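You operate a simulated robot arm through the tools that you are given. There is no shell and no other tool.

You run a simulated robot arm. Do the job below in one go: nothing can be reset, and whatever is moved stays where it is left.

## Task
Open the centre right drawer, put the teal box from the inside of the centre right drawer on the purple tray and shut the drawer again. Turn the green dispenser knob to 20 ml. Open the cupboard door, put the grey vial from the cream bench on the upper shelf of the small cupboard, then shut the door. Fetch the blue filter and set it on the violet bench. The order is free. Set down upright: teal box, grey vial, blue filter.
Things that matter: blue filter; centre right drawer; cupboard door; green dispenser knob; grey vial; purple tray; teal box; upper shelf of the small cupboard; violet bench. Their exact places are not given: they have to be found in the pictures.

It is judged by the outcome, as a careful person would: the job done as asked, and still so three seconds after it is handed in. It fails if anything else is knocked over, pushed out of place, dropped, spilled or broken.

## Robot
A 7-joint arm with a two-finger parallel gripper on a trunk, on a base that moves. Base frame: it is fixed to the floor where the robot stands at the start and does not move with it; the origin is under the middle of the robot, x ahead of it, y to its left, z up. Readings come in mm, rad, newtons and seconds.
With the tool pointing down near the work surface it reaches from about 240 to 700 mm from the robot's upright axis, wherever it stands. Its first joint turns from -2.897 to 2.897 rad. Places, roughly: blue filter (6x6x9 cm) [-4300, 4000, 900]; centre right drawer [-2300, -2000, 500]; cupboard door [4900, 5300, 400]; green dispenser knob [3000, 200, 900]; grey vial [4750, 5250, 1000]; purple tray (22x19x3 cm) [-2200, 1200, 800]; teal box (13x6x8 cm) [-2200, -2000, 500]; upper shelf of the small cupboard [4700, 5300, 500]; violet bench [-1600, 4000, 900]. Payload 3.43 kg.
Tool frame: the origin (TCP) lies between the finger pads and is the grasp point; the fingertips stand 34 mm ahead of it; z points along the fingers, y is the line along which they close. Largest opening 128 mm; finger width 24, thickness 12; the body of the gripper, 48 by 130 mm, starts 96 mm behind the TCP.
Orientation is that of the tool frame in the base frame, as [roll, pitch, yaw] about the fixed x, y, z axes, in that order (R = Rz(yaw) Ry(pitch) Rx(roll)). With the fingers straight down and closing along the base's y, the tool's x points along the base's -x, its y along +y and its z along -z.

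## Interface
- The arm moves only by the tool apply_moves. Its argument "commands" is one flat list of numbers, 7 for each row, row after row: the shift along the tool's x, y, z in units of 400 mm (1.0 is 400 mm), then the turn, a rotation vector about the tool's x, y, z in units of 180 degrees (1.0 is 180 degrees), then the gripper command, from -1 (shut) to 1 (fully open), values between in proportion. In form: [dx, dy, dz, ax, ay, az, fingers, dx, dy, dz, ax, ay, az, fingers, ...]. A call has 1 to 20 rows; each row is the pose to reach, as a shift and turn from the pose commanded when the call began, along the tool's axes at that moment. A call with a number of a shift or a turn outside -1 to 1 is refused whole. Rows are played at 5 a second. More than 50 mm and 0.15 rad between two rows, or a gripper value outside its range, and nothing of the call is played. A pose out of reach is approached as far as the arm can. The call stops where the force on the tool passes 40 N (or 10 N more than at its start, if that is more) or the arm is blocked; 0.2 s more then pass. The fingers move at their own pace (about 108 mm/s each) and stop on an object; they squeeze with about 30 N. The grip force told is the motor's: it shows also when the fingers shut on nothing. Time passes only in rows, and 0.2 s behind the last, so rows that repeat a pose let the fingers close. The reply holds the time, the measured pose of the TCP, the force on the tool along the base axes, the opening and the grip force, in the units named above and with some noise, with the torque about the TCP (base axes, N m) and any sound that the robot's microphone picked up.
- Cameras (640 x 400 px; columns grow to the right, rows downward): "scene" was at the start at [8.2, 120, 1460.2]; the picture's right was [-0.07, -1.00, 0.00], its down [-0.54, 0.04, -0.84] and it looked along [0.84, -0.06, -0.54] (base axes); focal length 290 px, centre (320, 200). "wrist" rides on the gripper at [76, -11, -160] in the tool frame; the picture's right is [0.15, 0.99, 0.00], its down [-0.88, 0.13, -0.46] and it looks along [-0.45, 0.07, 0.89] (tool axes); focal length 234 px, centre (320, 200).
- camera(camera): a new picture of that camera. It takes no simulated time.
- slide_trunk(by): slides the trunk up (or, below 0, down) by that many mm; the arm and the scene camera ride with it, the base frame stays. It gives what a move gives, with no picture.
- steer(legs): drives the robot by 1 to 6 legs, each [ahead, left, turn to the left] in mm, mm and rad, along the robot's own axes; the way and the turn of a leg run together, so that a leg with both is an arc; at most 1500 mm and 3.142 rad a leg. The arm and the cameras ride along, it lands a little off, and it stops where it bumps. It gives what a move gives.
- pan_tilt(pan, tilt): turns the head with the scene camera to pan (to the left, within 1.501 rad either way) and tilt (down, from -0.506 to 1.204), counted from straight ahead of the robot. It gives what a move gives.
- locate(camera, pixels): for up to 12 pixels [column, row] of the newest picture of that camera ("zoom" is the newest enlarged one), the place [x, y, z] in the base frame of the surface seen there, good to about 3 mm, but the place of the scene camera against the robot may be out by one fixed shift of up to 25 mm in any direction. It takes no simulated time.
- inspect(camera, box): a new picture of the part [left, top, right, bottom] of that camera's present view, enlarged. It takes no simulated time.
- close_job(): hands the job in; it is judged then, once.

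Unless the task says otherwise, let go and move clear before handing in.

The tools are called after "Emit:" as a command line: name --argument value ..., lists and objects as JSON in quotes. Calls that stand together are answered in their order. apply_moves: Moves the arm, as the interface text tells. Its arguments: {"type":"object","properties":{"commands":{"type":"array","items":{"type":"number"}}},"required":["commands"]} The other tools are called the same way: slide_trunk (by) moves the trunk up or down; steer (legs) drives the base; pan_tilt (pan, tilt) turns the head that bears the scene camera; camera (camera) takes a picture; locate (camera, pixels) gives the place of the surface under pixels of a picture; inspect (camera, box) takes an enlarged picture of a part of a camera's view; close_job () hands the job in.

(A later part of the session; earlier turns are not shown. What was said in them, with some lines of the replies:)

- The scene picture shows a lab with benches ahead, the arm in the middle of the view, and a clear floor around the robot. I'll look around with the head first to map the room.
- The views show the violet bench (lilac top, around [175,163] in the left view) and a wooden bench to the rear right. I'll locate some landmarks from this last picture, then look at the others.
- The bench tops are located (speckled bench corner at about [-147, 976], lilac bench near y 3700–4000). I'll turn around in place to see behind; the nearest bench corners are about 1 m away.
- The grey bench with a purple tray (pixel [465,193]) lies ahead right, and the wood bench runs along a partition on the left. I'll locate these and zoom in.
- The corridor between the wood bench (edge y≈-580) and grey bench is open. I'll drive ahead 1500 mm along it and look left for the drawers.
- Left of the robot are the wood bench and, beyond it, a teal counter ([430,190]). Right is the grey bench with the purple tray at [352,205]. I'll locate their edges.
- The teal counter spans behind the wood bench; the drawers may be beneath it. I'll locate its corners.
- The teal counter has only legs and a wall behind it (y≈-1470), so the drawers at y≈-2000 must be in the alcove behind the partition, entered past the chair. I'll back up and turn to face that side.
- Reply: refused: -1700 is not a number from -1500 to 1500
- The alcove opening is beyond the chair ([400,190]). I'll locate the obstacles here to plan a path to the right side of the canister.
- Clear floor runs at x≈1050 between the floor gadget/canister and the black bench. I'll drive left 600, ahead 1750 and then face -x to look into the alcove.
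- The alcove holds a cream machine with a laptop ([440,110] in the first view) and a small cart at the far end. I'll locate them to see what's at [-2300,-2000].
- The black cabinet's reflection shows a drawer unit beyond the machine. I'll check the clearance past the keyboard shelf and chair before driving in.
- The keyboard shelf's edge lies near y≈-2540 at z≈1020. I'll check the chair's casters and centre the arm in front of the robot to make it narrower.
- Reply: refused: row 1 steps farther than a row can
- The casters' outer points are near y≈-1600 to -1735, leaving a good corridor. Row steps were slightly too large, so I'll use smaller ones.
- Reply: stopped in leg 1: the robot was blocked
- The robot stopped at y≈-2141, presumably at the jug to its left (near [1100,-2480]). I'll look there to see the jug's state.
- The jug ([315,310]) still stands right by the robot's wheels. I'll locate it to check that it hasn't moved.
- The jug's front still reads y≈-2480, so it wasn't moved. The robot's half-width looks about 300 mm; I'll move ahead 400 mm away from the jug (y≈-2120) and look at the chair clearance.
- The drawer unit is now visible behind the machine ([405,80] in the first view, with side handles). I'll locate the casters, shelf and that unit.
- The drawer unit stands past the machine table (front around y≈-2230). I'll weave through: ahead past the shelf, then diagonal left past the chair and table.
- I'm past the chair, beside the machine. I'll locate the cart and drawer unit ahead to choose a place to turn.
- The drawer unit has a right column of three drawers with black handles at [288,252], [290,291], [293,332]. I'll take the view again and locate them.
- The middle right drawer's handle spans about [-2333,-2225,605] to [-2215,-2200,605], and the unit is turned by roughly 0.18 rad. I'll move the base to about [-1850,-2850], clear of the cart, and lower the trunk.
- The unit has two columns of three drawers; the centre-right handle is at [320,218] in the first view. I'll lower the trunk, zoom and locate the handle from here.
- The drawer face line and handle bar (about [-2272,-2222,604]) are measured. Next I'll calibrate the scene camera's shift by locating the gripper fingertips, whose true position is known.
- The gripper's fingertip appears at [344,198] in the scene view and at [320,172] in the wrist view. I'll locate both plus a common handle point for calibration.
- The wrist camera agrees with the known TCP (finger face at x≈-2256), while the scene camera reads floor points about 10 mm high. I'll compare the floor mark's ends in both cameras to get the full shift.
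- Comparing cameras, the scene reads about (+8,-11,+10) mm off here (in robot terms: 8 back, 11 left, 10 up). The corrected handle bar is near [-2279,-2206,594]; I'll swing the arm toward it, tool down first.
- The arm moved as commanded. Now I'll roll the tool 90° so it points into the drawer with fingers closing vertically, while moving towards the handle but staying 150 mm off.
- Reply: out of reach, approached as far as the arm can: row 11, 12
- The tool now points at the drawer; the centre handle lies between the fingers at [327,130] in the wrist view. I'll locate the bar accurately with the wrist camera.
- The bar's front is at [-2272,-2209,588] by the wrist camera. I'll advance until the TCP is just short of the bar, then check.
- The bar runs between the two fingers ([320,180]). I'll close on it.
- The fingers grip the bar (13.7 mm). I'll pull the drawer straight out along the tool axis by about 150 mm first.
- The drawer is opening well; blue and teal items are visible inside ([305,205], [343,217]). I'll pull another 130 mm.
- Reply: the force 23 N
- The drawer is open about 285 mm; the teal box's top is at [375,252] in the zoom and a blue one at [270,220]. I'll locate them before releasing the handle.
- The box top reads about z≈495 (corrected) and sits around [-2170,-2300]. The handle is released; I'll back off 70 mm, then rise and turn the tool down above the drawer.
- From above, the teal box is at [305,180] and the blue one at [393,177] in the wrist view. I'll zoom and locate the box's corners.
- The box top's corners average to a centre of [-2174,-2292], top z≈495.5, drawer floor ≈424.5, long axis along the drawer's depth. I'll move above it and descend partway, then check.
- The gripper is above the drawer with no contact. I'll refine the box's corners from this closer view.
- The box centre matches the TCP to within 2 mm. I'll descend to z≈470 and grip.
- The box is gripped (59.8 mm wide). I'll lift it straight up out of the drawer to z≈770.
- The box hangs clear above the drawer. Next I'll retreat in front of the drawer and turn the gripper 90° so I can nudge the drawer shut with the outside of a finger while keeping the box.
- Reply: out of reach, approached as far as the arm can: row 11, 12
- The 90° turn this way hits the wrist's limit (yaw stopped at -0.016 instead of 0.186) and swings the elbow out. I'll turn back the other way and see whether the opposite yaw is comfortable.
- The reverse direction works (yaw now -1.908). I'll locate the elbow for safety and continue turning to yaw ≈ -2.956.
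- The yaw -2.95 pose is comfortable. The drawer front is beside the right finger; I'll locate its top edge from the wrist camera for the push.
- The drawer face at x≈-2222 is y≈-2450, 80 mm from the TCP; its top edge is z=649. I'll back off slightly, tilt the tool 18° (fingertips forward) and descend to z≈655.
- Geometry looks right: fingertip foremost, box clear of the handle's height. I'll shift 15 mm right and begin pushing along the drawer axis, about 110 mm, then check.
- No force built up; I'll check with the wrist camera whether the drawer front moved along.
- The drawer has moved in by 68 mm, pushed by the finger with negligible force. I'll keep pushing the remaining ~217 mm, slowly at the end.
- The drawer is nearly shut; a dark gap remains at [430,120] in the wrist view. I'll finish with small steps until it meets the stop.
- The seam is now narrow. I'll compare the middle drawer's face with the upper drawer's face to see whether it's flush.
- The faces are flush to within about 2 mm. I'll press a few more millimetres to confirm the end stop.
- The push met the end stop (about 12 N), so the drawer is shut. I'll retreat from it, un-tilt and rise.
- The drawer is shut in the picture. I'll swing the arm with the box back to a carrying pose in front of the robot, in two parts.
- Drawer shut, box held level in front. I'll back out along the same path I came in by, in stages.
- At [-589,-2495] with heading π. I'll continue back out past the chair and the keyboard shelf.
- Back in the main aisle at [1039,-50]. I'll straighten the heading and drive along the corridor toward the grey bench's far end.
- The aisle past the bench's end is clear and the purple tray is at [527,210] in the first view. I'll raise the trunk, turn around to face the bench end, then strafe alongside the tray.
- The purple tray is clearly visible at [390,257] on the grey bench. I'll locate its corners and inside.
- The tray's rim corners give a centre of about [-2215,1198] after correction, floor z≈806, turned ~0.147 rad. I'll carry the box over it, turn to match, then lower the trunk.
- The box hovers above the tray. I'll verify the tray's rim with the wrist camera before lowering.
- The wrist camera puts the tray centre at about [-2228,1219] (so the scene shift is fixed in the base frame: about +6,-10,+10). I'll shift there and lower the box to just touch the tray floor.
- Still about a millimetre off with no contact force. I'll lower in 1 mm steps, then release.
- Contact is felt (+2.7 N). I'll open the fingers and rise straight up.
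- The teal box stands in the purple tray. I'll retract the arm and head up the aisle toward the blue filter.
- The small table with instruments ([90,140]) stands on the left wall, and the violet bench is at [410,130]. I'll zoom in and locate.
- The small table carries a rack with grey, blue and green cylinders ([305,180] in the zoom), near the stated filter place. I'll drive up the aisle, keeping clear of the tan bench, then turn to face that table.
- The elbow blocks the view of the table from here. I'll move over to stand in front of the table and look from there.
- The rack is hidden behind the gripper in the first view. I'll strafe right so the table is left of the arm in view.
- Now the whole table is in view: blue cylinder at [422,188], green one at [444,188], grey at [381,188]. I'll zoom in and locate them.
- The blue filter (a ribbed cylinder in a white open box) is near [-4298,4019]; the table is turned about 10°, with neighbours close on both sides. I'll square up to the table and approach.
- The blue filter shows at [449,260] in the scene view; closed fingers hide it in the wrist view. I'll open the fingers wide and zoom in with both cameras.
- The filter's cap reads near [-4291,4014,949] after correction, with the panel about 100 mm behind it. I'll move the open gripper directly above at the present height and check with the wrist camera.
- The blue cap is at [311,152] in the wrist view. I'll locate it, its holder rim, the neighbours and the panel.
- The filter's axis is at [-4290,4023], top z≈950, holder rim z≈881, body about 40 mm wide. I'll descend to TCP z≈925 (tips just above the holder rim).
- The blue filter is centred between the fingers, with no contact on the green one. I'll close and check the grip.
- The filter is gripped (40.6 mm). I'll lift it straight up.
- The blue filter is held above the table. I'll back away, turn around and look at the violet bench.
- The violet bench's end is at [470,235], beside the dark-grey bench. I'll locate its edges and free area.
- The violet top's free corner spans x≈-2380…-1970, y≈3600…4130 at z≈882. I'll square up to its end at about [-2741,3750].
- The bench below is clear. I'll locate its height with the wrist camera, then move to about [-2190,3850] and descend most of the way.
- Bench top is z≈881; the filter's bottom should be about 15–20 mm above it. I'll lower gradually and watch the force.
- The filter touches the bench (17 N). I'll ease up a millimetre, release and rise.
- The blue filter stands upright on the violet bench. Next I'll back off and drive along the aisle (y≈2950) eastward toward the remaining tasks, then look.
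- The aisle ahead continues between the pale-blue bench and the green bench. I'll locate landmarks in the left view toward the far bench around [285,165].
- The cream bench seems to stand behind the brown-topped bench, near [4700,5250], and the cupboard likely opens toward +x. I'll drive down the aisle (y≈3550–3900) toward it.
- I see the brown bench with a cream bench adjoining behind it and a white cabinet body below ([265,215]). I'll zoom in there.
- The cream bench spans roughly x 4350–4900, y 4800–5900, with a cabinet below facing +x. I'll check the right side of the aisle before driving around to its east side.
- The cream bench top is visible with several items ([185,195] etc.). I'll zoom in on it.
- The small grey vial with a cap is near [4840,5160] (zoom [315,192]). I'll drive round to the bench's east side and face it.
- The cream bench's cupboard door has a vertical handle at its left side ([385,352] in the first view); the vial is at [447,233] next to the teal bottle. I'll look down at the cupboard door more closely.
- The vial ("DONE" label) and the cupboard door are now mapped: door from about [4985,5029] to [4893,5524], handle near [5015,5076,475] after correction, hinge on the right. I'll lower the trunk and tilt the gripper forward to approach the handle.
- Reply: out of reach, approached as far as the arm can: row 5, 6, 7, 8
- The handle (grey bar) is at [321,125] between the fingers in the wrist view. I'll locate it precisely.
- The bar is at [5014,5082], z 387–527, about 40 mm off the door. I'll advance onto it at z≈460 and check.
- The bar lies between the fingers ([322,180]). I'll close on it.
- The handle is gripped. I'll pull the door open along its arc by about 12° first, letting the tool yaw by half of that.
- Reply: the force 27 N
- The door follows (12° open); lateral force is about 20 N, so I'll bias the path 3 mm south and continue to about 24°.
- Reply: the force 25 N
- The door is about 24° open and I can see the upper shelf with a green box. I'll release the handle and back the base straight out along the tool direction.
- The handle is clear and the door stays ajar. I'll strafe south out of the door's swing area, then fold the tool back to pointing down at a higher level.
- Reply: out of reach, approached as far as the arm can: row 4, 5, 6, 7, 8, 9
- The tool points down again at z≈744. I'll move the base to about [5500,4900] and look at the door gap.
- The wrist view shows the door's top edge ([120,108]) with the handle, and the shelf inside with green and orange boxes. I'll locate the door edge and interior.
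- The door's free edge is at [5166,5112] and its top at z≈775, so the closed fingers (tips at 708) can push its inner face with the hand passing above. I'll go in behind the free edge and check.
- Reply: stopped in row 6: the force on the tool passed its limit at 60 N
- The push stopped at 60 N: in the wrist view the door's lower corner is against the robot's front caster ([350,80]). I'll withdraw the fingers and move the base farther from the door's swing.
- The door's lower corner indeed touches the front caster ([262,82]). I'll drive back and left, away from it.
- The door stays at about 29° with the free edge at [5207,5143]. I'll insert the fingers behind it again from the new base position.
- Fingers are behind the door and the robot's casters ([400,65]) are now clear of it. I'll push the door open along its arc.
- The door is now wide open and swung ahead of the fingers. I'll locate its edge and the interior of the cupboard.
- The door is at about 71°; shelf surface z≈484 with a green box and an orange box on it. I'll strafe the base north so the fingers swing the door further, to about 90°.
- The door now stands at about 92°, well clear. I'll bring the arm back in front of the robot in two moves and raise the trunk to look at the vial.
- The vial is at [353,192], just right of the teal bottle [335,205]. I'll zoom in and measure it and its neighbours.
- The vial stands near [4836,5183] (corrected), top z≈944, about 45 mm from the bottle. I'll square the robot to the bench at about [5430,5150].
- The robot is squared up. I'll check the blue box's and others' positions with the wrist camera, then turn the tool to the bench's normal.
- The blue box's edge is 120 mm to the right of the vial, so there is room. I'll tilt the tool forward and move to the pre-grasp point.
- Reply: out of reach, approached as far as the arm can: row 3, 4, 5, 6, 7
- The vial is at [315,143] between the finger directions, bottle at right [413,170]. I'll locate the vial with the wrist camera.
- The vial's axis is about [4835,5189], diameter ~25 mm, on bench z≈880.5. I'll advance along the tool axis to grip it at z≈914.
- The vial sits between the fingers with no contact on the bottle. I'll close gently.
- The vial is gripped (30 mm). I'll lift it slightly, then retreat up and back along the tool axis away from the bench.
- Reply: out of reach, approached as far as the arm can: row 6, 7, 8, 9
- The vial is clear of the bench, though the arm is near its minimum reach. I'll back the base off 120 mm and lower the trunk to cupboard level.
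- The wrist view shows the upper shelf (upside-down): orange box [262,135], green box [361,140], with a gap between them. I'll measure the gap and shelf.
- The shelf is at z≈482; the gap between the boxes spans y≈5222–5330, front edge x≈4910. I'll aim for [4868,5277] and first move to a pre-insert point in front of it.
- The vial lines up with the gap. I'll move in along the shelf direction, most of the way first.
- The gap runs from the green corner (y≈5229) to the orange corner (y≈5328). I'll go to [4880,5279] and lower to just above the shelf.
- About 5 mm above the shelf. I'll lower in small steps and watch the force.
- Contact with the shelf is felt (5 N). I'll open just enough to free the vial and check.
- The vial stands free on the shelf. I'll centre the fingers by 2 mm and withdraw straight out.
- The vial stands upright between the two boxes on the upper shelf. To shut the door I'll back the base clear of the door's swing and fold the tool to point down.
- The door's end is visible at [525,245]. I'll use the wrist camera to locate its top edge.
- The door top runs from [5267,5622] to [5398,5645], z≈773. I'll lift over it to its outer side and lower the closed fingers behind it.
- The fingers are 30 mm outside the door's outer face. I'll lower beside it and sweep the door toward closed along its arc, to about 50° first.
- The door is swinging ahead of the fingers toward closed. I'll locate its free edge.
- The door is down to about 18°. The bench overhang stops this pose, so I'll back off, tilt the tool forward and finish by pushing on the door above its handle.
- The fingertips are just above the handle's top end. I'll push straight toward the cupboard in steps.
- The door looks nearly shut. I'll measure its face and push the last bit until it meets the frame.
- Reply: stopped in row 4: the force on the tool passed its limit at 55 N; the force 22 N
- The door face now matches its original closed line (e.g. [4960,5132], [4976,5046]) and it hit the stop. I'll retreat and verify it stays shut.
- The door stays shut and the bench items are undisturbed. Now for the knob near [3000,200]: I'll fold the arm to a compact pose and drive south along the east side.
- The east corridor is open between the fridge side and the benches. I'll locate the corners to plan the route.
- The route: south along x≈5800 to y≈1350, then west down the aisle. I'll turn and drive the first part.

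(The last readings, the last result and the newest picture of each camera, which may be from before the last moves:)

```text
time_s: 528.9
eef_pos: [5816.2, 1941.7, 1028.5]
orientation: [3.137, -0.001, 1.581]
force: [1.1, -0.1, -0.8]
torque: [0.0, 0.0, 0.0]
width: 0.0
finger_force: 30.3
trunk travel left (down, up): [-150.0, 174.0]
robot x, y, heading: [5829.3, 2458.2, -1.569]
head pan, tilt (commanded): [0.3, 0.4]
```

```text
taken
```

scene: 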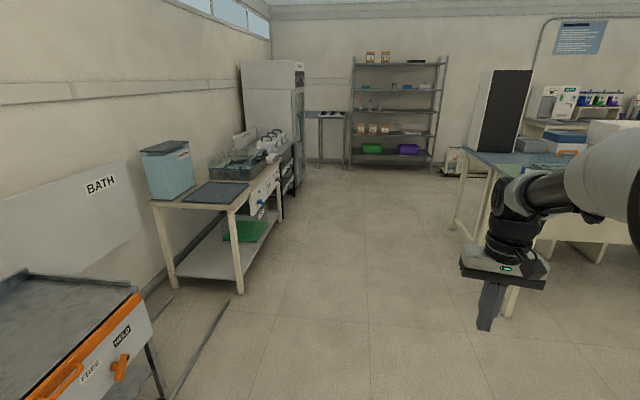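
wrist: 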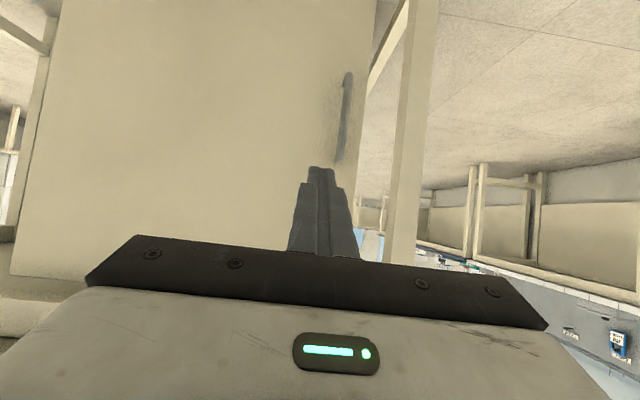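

The aisle to the west (first view, right of centre) is clear. I'll continue to about [5750,1430], turn west and drive down the aisle.

Emit:
steer --legs '[[1000, 0, 0], [0, 0, -1.37], [1300, 0, 0]]'

Emit:
pan_tilt --pan 0.7 --tilt 0.35

Emit:
camera --camera "scene"

```text
time_s: 543.6
eef_pos: [4060.9, 1076.0, 1029.1]
orientation: [3.136, -0.003, 0.233]
force: [-0.3, 0.1, 0.3]
torque: [-0.01, -0.01, 0.02]
width: 0.1
finger_force: 29.6
trunk travel left (down, up): [-150.0, 174.0]
robot x, y, heading: [4567.7, 1175.8, -2.909]
head pan, tilt (commanded): [0.3, 0.4]
```

```text
time_s: 544.5
eef_pos: [4062.9, 1075.4, 1029.2]
orientation: [3.137, -0.002, 0.236]
force: [0.7, 0.3, 0.3]
torque: [-0.02, -0.04, -0.02]
width: 0.0
finger_force: 30.4
trunk travel left (down, up): [-150.0, 174.0]
robot x, y, heading: [4567.7, 1178.5, -2.911]
head pan, tilt (commanded): [0.7, 0.351]
```

```text
taken
```

scene: 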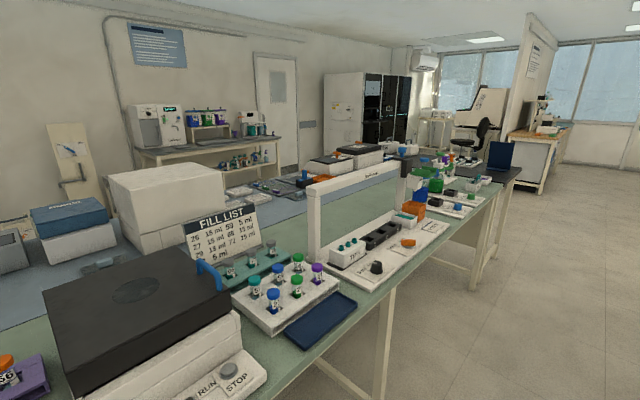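

The bench on the left has a "FILL LIST" card and a white gantry device with knobs ([380,240]). I'll zoom in and locate.

Emit:
inspect --camera "scene" --box '[300, 140, 540, 300]'

Emit:
locate --camera "scene" --pixels '[[408, 243], [376, 267], [430, 180], [462, 205], [435, 195], [500, 165], [370, 240], [270, 290], [390, 260], [470, 250], [440, 155], [480, 180]]'

```text
2.50 times, centred on (420, 220) of scene
```

zoom: 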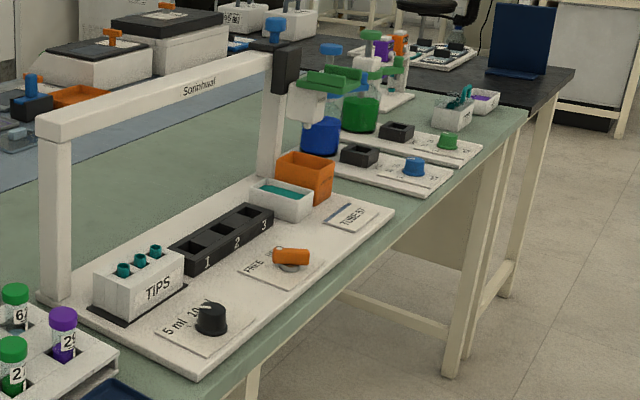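

```text
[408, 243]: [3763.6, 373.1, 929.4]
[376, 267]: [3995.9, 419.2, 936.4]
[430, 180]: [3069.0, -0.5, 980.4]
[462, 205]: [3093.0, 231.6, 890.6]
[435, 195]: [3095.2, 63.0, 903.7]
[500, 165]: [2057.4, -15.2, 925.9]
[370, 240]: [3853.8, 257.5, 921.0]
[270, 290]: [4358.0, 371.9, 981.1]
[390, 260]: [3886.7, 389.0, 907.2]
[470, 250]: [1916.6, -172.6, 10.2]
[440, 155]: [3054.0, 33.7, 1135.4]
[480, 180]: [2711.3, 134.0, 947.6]
```

The green pot with a green knob is near [2950–3050, 200] on this bench. I'll drive closer and face the bench.

Emit:
steer --legs '[[1400, 0, 0], [0, 0, 1.3]]'

Emit:
pan_tilt --pan 0.0 --tilt 0.6

Emit:
camera --camera "scene"

Emit:
camera --camera "wrist"

```text
time_s: 554.8
eef_pos: [3154.2, 345.1, 1029.6]
orientation: [3.137, -0.002, 1.527]
force: [0.2, 0.8, -0.2]
torque: [0.01, 0.0, -0.02]
width: 0.0
finger_force: 30.1
trunk travel left (down, up): [-150.0, 174.0]
robot x, y, heading: [3194.6, 860.2, -1.623]
head pan, tilt (commanded): [0.7, 0.351]
```

```text
time_s: 555.9
eef_pos: [3154.7, 345.1, 1028.4]
orientation: [3.137, -0.001, 1.526]
force: [0.6, 0.4, 0.1]
torque: [-0.02, -0.02, 0.01]
width: 0.1
finger_force: 30.1
trunk travel left (down, up): [-150.0, 174.0]
robot x, y, heading: [3192.7, 854.7, -1.623]
head pan, tilt (commanded): [0.0, 0.6]
```

```text
taken
```

scene: 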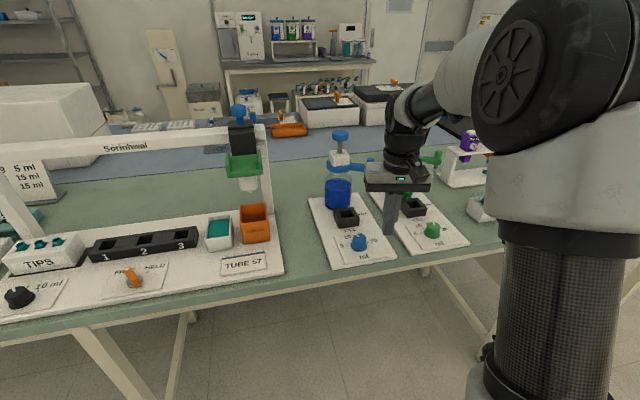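

```text
taken
```

wrist: 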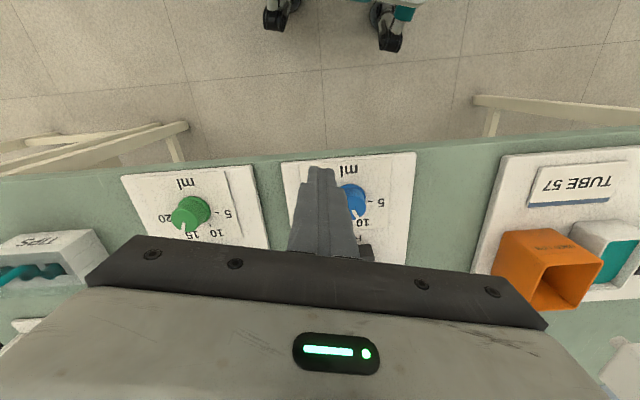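

The green dispenser's knob is at [190,213] in the wrist view, with marks 5, 10, 15, 20 around it. I'll zoom in on the dial to read the pointer.

Emit:
inspect --camera "wrist" --box '[120, 160, 270, 250]'

Emit:
inspect --camera "scene" --box '[370, 180, 490, 260]'

```text
4.27 times, centred on (195, 205) of wrist
```

zoom: 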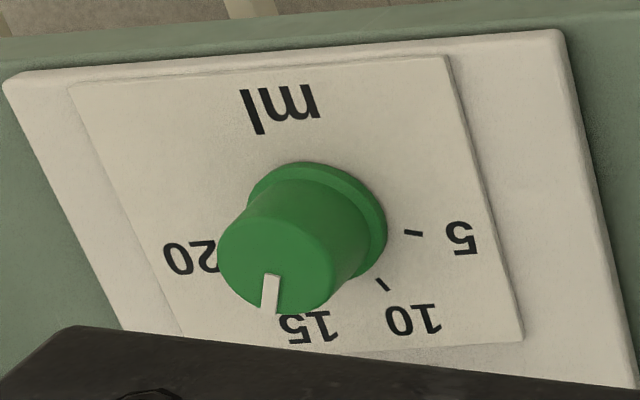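

```text
5.00 times, centred on (430, 220) of scene
```

zoom: 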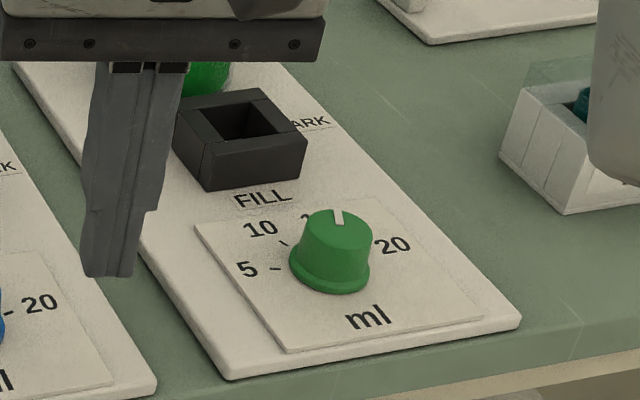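

The pointer (white line on the knob) now points at about 15. I'll locate the knob, ticks and labels.

Emit:
locate --camera "wrist" --pixels '[[183, 217], [205, 205], [216.5, 212.7], [209.5, 225], [227, 213], [217, 228], [164, 217], [192, 231], [188, 180], [180, 224]]'

```text
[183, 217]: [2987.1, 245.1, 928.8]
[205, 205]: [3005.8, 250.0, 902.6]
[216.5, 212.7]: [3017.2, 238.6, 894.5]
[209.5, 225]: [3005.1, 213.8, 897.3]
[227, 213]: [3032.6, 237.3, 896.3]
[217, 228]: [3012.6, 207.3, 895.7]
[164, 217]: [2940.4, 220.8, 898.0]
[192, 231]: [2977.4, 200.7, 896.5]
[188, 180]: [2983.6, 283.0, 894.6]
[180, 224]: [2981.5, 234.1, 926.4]
```

The panel is z≈896, the knob top z≈928 near [2987,245]. I'll shift the base right by 150 mm and bring the open gripper above the knob for a view from overhead.

Emit:
steer --legs '[[40, -150, 0]]'

Emit:
apply_moves --commands '[0, 0, 0, 0, 0, 0, 0, 0, 0, 0, 0, 0, 0, 0.5, 0, 0, 0, 0, 0, 0, 0.9, 0, 0, 0, 0, 0, 0, 0.9]'

Emit:
camera --camera "wrist"

```text
time_s: 558.0
eef_pos: [2999.4, 312.7, 1028.8]
orientation: [3.136, -0.002, 1.524]
force: [0.2, -0.9, 0.2]
torque: [-0.03, 0.03, 0.04]
width: 0.0
finger_force: 29.6
trunk travel left (down, up): [-150.0, 174.0]
robot x, y, heading: [3042.0, 830.8, -1.621]
head pan, tilt (commanded): [0.0, 0.6]
```

```text
time_s: 559.0
eef_pos: [2999.6, 313.4, 1029.8]
orientation: [3.136, -0.003, 1.523]
force: [0.4, 0.2, -0.4]
torque: [-0.04, 0.01, 0.02]
width: 121.8
finger_force: 0.1
trunk travel left (down, up): [-150.0, 174.0]
robot x, y, heading: [3040.1, 826.0, -1.62]
head pan, tilt (commanded): [0.0, 0.6]
```

```text
taken
```

wrist: 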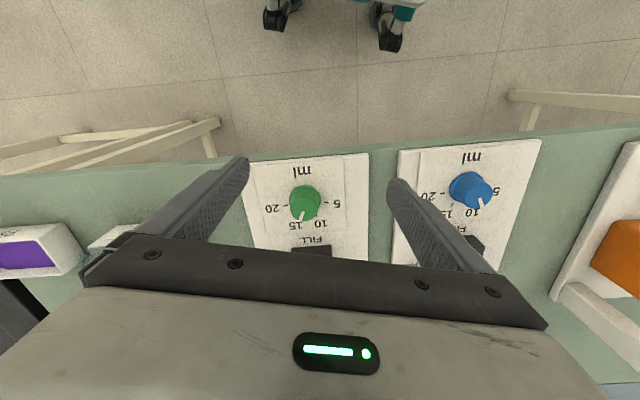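

Now both fingers frame the dial. I'll zoom in on it.

Emit:
inspect --camera "wrist" --box '[255, 160, 355, 250]'

Emit:
locate --camera "zoom" --pixels '[[100, 100]]'

```text
4.44 times, centred on (305, 205) of wrist
```

zoom: 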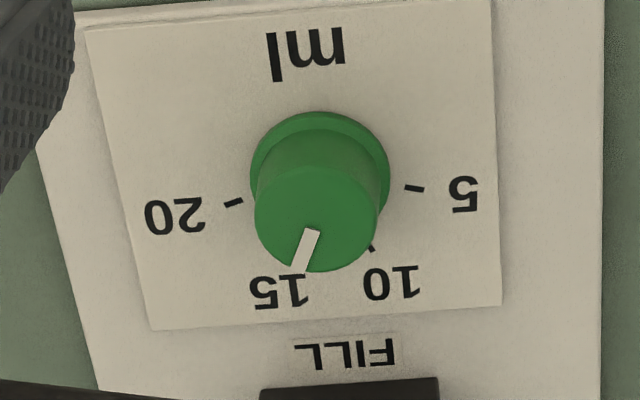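

```text
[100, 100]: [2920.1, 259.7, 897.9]
```

The ticks for 20 ([233,203]), 5 ([414,189]) and 10 ([372,248]) are visible, and the pointer runs from [313,231] to [298,270]. I'll locate them.

Emit:
locate --camera "zoom" --pixels '[[226, 206], [241, 200], [406, 187], [423, 190], [371, 246], [375, 251], [313, 233], [300, 266], [258, 215], [377, 215], [318, 268], [318, 168]]'

Emit:
locate --camera "zoom" --pixels '[[253, 175], [387, 178], [318, 115], [305, 250], [318, 190], [280, 215], [350, 215], [318, 240]]'

```text
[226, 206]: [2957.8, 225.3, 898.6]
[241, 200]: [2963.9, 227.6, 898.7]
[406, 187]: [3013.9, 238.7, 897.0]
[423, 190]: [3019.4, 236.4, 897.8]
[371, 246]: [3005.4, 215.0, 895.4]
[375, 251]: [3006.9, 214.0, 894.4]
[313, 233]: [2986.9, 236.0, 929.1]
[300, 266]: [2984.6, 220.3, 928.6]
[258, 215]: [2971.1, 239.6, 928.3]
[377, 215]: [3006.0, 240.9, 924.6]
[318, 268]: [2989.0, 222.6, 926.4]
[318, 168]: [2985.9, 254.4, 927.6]
```

```text
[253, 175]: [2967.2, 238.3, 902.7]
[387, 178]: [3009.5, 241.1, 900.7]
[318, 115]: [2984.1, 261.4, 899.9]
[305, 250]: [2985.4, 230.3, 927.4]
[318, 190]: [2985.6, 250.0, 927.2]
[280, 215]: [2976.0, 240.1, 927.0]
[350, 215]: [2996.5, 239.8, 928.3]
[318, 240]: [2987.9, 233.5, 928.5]
```

From the ticks (5 at -3°, 10 at -53°, 20 at about -154.5° around the knob centre [2987,239]) the pointer is now at -104°, i.e. at 15. I need to turn it about 50.5° clockwise. I'll move above the knob first.

Emit:
apply_moves --commands '[-0.09, -0.011, 0.0, 0, 0, 0, 0.1, -0.186, -0.022, 0.03, 0, 0, 0, 0.1, -0.186, -0.022, 0.1, 0, 0, 0, 0.1, -0.186, -0.022, 0.165, 0, 0, 0, 0.1]'

Emit:
camera --camera "wrist"

```text
time_s: 560.0
eef_pos: [2988.8, 239.6, 964.1]
orientation: [3.137, -0.001, 1.524]
force: [-0.3, -0.6, -0.4]
torque: [0.01, 0.02, 0.01]
width: 70.5
finger_force: 0.1
trunk travel left (down, up): [-150.0, 174.0]
robot x, y, heading: [3043.7, 828.6, -1.622]
head pan, tilt (commanded): [0.0, 0.6]
```

```text
taken
```

wrist: 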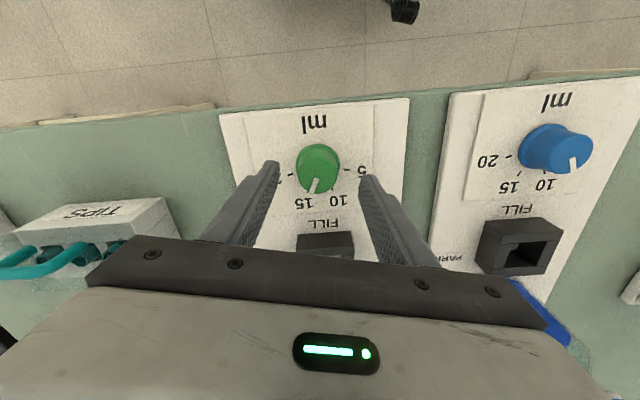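

The knob is centred between the fingertips. I'll verify its centre once more and descend to z≈939.

Emit:
locate --camera "wrist" --pixels '[[298, 168], [338, 168], [318, 148], [318, 190], [318, 168]]'

Emit:
apply_moves --commands '[0, 0, 0.03, 0, 0, 0, 0.1, 0, 0, 0.05, 0, 0, 0, 0.1, 0, 0, 0.0625, 0, 0, 0, 0.1]'

Emit:
camera --camera "wrist"

```text
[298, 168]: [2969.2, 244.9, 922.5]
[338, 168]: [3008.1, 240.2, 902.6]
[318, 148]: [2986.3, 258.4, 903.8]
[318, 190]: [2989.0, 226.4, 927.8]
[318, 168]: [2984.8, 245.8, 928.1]
```

```text
time_s: 560.8
eef_pos: [2987.7, 238.4, 937.2]
orientation: [3.136, -0.002, 1.524]
force: [0.4, -0.5, 0.5]
torque: [-0.02, 0.02, 0.04]
width: 70.3
finger_force: 0.1
trunk travel left (down, up): [-150.0, 174.0]
robot x, y, heading: [3043.1, 826.7, -1.624]
head pan, tilt (commanded): [0.0, 0.6]
```

```text
taken
```

wrist: 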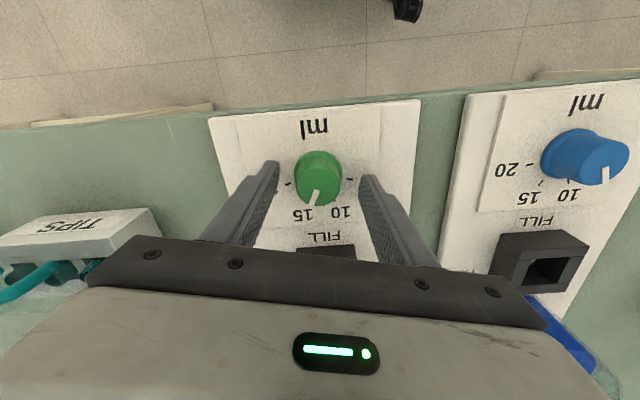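

The fingertips straddle the knob just above its flange. I'll close on it.

Emit:
apply_moves --commands '[0, 0, -0.003, 0, 0, 0, -0.2, 0, 0, -0.003, 0, 0, 0, -0.6, 0, 0, -0.003, 0, 0, 0, -1, 0, 0, -0.003, 0, 0, 0, -1]'

Emit:
inspect --camera "wrist" --box '[220, 100, 420, 250]'

```text
time_s: 561.8
eef_pos: [2985.5, 239.7, 939.0]
orientation: [3.138, -0.002, 1.522]
force: [-8.7, 1.6, -2.8]
torque: [-0.25, 0.52, 0.02]
width: 36.3
finger_force: 45.3
trunk travel left (down, up): [-150.0, 174.0]
robot x, y, heading: [3040.5, 829.1, -1.621]
head pan, tilt (commanded): [0.0, 0.6]
```

```text
2.67 times, centred on (320, 175) of wrist
```

zoom: 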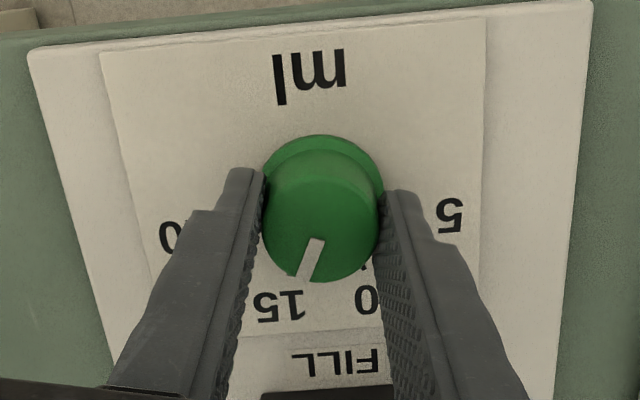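

The knob is gripped with a slight side force. I'll shift 2.5 mm to centre, then turn it clockwise by 50.5°.

Emit:
apply_moves --commands '[0, -0.006, 0, 0, 0, 0, -1, 0, -0.006, 0, 0, 0, 0.028, -1, 0, -0.006, 0, 0, 0, 0.056, -1, 0, -0.006, 0, 0, 0, 0.0842, -1, 0, -0.006, 0, 0, 0, 0.1122, -1, 0, -0.006, 0, 0, 0, 0.1403, -1, 0, -0.006, 0, 0, 0, 0.1684, -1, 0, -0.006, 0, 0, 0, 0.1964, -1, 0, -0.006, 0, 0, 0, 0.2245, -1, 0, -0.006, 0, 0, 0, 0.2526, -1, 0, -0.006, 0, 0, 0, 0.2806, -1, 0, -0.006, 0, 0, 0, 0.2806, -1]'

Emit:
camera --camera "wrist"

Emit:
inspect --camera "wrist" --box '[220, 100, 420, 250]'

```text
time_s: 564.4
eef_pos: [2985.3, 240.0, 939.4]
orientation: [3.141, -0.005, 0.643]
force: [9.3, 1.4, -1.3]
torque: [-0.13, -0.11, 0.61]
width: 36.3
finger_force: 44.8
trunk travel left (down, up): [-150.0, 174.0]
robot x, y, heading: [3041.7, 827.4, -1.626]
head pan, tilt (commanded): [0.0, 0.6]
```

```text
taken
```

wrist: 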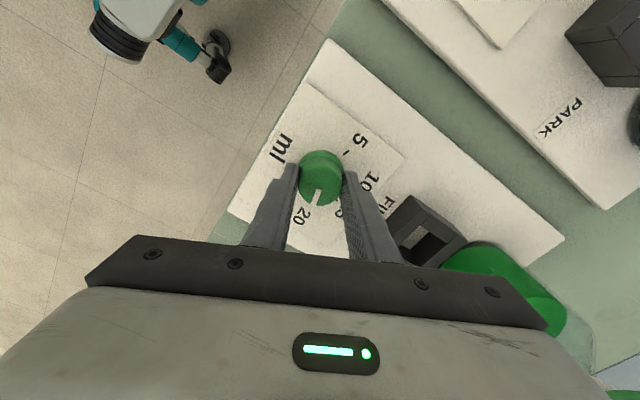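

```text
2.67 times, centred on (320, 175) of wrist
```

zoom: 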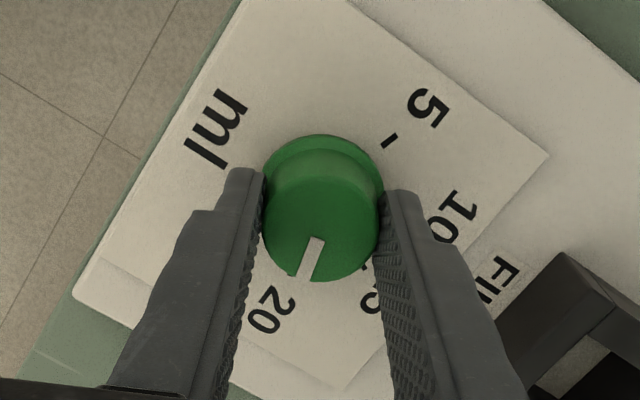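

The knob turned with the gripper and the pointer now aims at 20. I'll release, rise and check the dial.

Emit:
apply_moves --commands '[0, 0, 0, 0, 0, 0, -0.2, 0, 0, 0, 0, 0, 0, 0.1, 0, 0, 0, 0, 0, 0, 0.1, 0, 0, -0.08, 0, 0, 0, 0.1, 0, 0, -0.17, 0, 0, 0, 0.3, 0, 0, -0.22, 0, 0, 0, 0.9, 0, 0, -0.22, 0, 0, 0, 0.9]'

Emit:
camera --camera "wrist"

Emit:
inspect --camera "wrist" --box '[260, 100, 380, 220]'

```text
time_s: 566.0
eef_pos: [2983.1, 238.4, 1027.9]
orientation: [3.139, -0.005, 0.64]
force: [-0.2, 0.9, 0.3]
torque: [0.03, -0.01, 0.01]
width: 121.7
finger_force: 0.1
trunk travel left (down, up): [-150.0, 174.0]
robot x, y, heading: [3039.4, 828.3, -1.617]
head pan, tilt (commanded): [0.0, 0.6]
```

```text
taken
```

wrist: 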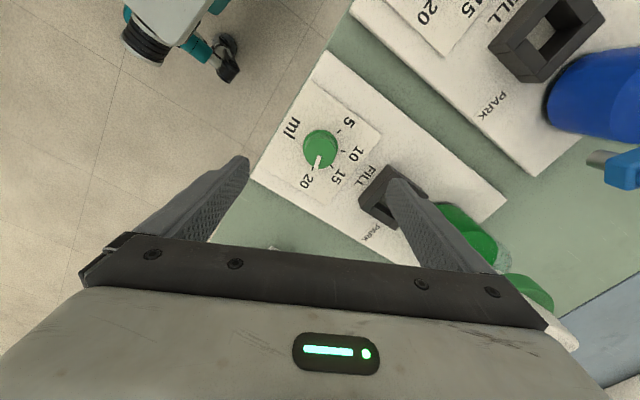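

```text
3.33 times, centred on (320, 160) of wrist
```

zoom: 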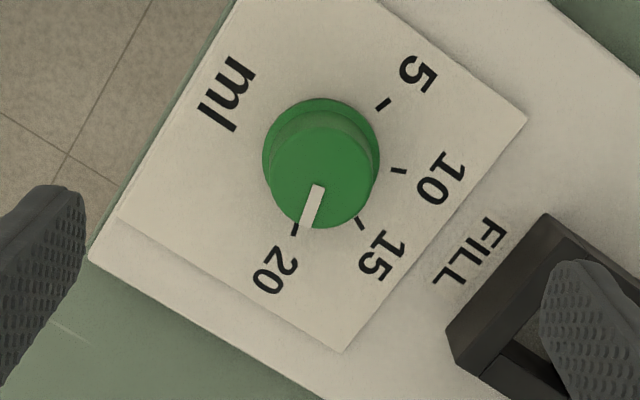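

All four ticks are visible; by geometry the pointer lies at -155° and the 20 tick at -154.5°, so the knob is on 20 ml. I'll retract the arm and back away.

Emit:
apply_moves --commands '[0.02, 0.05, -0.05, 0, 0, -0.03, 0.5, 0.05, 0.1, -0.1, 0, 0, -0.06, 0, 0.08, 0.15, -0.13, 0, 0, -0.1, -0.5, 0.12, 0.19, -0.15, 0, 0, -0.14, -1, 0.16, 0.23, -0.15, 0, 0, -0.18, -1, 0.2, 0.26, -0.15, 0, 0, -0.22, -1, 0.22, 0.28, -0.15, 0, 0, -0.25, -1, 0.22, 0.28, -0.15, 0, 0, -0.28, -1]'

Emit:
steer --legs '[[-200, 0, 0]]'

Emit:
pan_tilt --pan -0.1 --tilt 0.5

Emit:
camera --camera "scene"

Emit:
inspect --camera "scene" --box '[260, 150, 440, 270]'

```text
time_s: 567.8
eef_pos: [3124.1, 201.5, 1087.3]
orientation: [3.137, -0.002, 1.521]
force: [-0.2, -0.6, -0.1]
torque: [0.02, -0.03, -0.02]
width: 0.0
finger_force: 29.8
trunk travel left (down, up): [-150.0, 174.0]
robot x, y, heading: [3040.4, 824.6, -1.617]
head pan, tilt (commanded): [0.0, 0.6]
```

```text
time_s: 569.4
eef_pos: [3133.8, 407.0, 1088.3]
orientation: [3.136, -0.002, 1.522]
force: [0.8, -0.2, -0.7]
torque: [0.02, -0.01, 0.01]
width: 0.0
finger_force: 29.8
trunk travel left (down, up): [-150.0, 174.0]
robot x, y, heading: [3050.9, 1035.2, -1.616]
head pan, tilt (commanded): [0.0, 0.6]
```

```text
time_s: 570.0
eef_pos: [3132.3, 407.3, 1086.4]
orientation: [3.136, -0.003, 1.522]
force: [0.0, 0.2, -0.3]
torque: [-0.03, -0.04, 0.01]
width: 0.0
finger_force: 30.0
trunk travel left (down, up): [-150.0, 174.0]
robot x, y, heading: [3053.5, 1033.7, -1.621]
head pan, tilt (commanded): [-0.099, 0.499]
```

```text
taken
```

scene: 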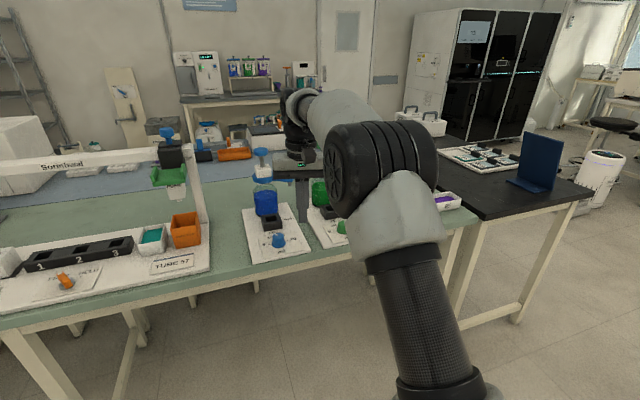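

```text
3.33 times, centred on (350, 210) of scene
```

zoom: 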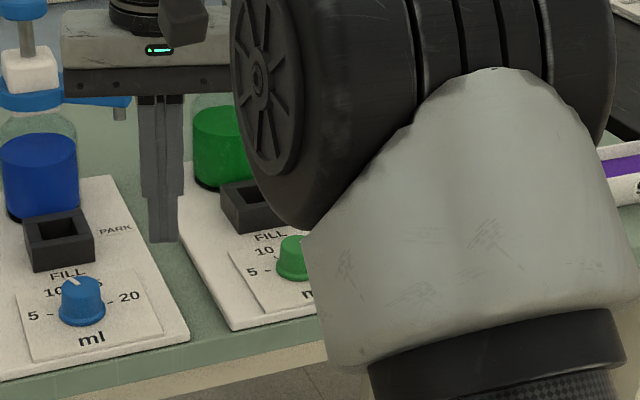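

The dispensers stand undisturbed. I'll back off a bit further for a clear last look at the dial.

Emit:
steer --legs '[[-150, 150, 0]]'

Emit:
pan_tilt --pan -0.45 --tilt 0.5

Emit:
camera --camera "scene"

Emit:
pan_tilt --pan -0.1 --tilt 0.5

Emit:
camera --camera "scene"

```text
time_s: 572.1
eef_pos: [3289.5, 549.3, 1087.8]
orientation: [3.137, -0.002, 1.521]
force: [0.5, -0.1, 0.5]
torque: [0.01, 0.01, -0.02]
width: 0.1
finger_force: 29.9
trunk travel left (down, up): [-150.0, 174.0]
robot x, y, heading: [3212.6, 1170.9, -1.618]
head pan, tilt (commanded): [-0.099, 0.499]
```

```text
time_s: 573.0
eef_pos: [3289.8, 547.9, 1088.1]
orientation: [3.136, -0.002, 1.521]
force: [0.1, 0.0, -0.1]
torque: [-0.01, -0.01, 0.0]
width: 0.2
finger_force: 29.4
trunk travel left (down, up): [-150.0, 174.0]
robot x, y, heading: [3206.9, 1174.1, -1.625]
head pan, tilt (commanded): [-0.45, 0.499]
```

```text
taken
```

scene: 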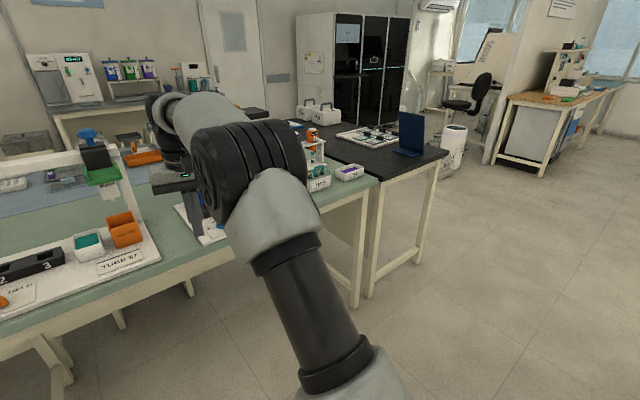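

```text
time_s: 573.8
eef_pos: [3289.7, 549.3, 1087.8]
orientation: [3.136, -0.002, 1.522]
force: [-1.7, 0.4, 0.0]
torque: [0.0, 0.01, 0.02]
width: 0.1
finger_force: 29.8
trunk travel left (down, up): [-150.0, 174.0]
robot x, y, heading: [3210.6, 1176.2, -1.62]
head pan, tilt (commanded): [-0.099, 0.499]
```

```text
taken
```

scene: 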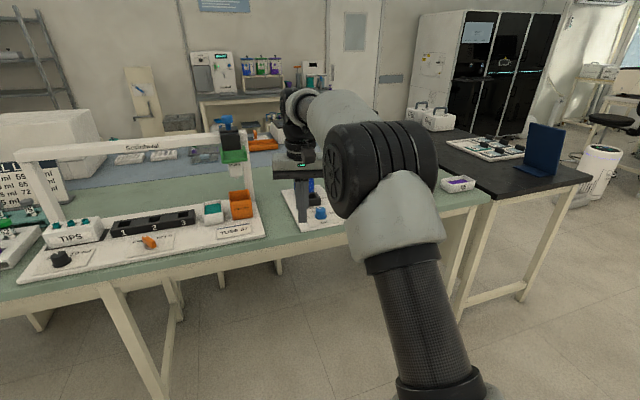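

Everything is in place: the drawer is shut, the teal box stands in the purple tray and the blue filter is on the violet bench. The grey vial is upright on the upper shelf with the door shut, and the green knob points at 20 ml. The arm is empty and clear, so I'm handing in the job.

Emit:
close_job

```text
The job is handed in.
```

The job is handed in, and every part of it is done as far as my pictures and readings could tell. The judge's verdict has not come back to me.

- **Teal box:** It stands upright in the purple tray. The centre right drawer is shut, pushed home until it met its stop.
- **Green dispenser knob:** It moved from 15 ml to 20 ml. In the close-up afterwards the pointer lay within about 1° of the 20 mark.
- **Grey vial:** It stands upright on the upper shelf of the small cupboard, between the green and orange boxes. The door is shut and its face is back on its original closed line.
- **Blue filter:** It stands upright on the violet bench, in the clear area at its west end.

Two small contacts happened along the way:

- **White jug:** The base stopped against the jug by the black cabinet. The jug's position read the same afterwards, within measuring error.
- **Cupboard door:** While I was opening it, the door touched one of the robot's wheels. I moved the base clear and then opened it fully.

Nothing else looked disturbed in the pictures I took. The gripper is empty and clear of the benches.
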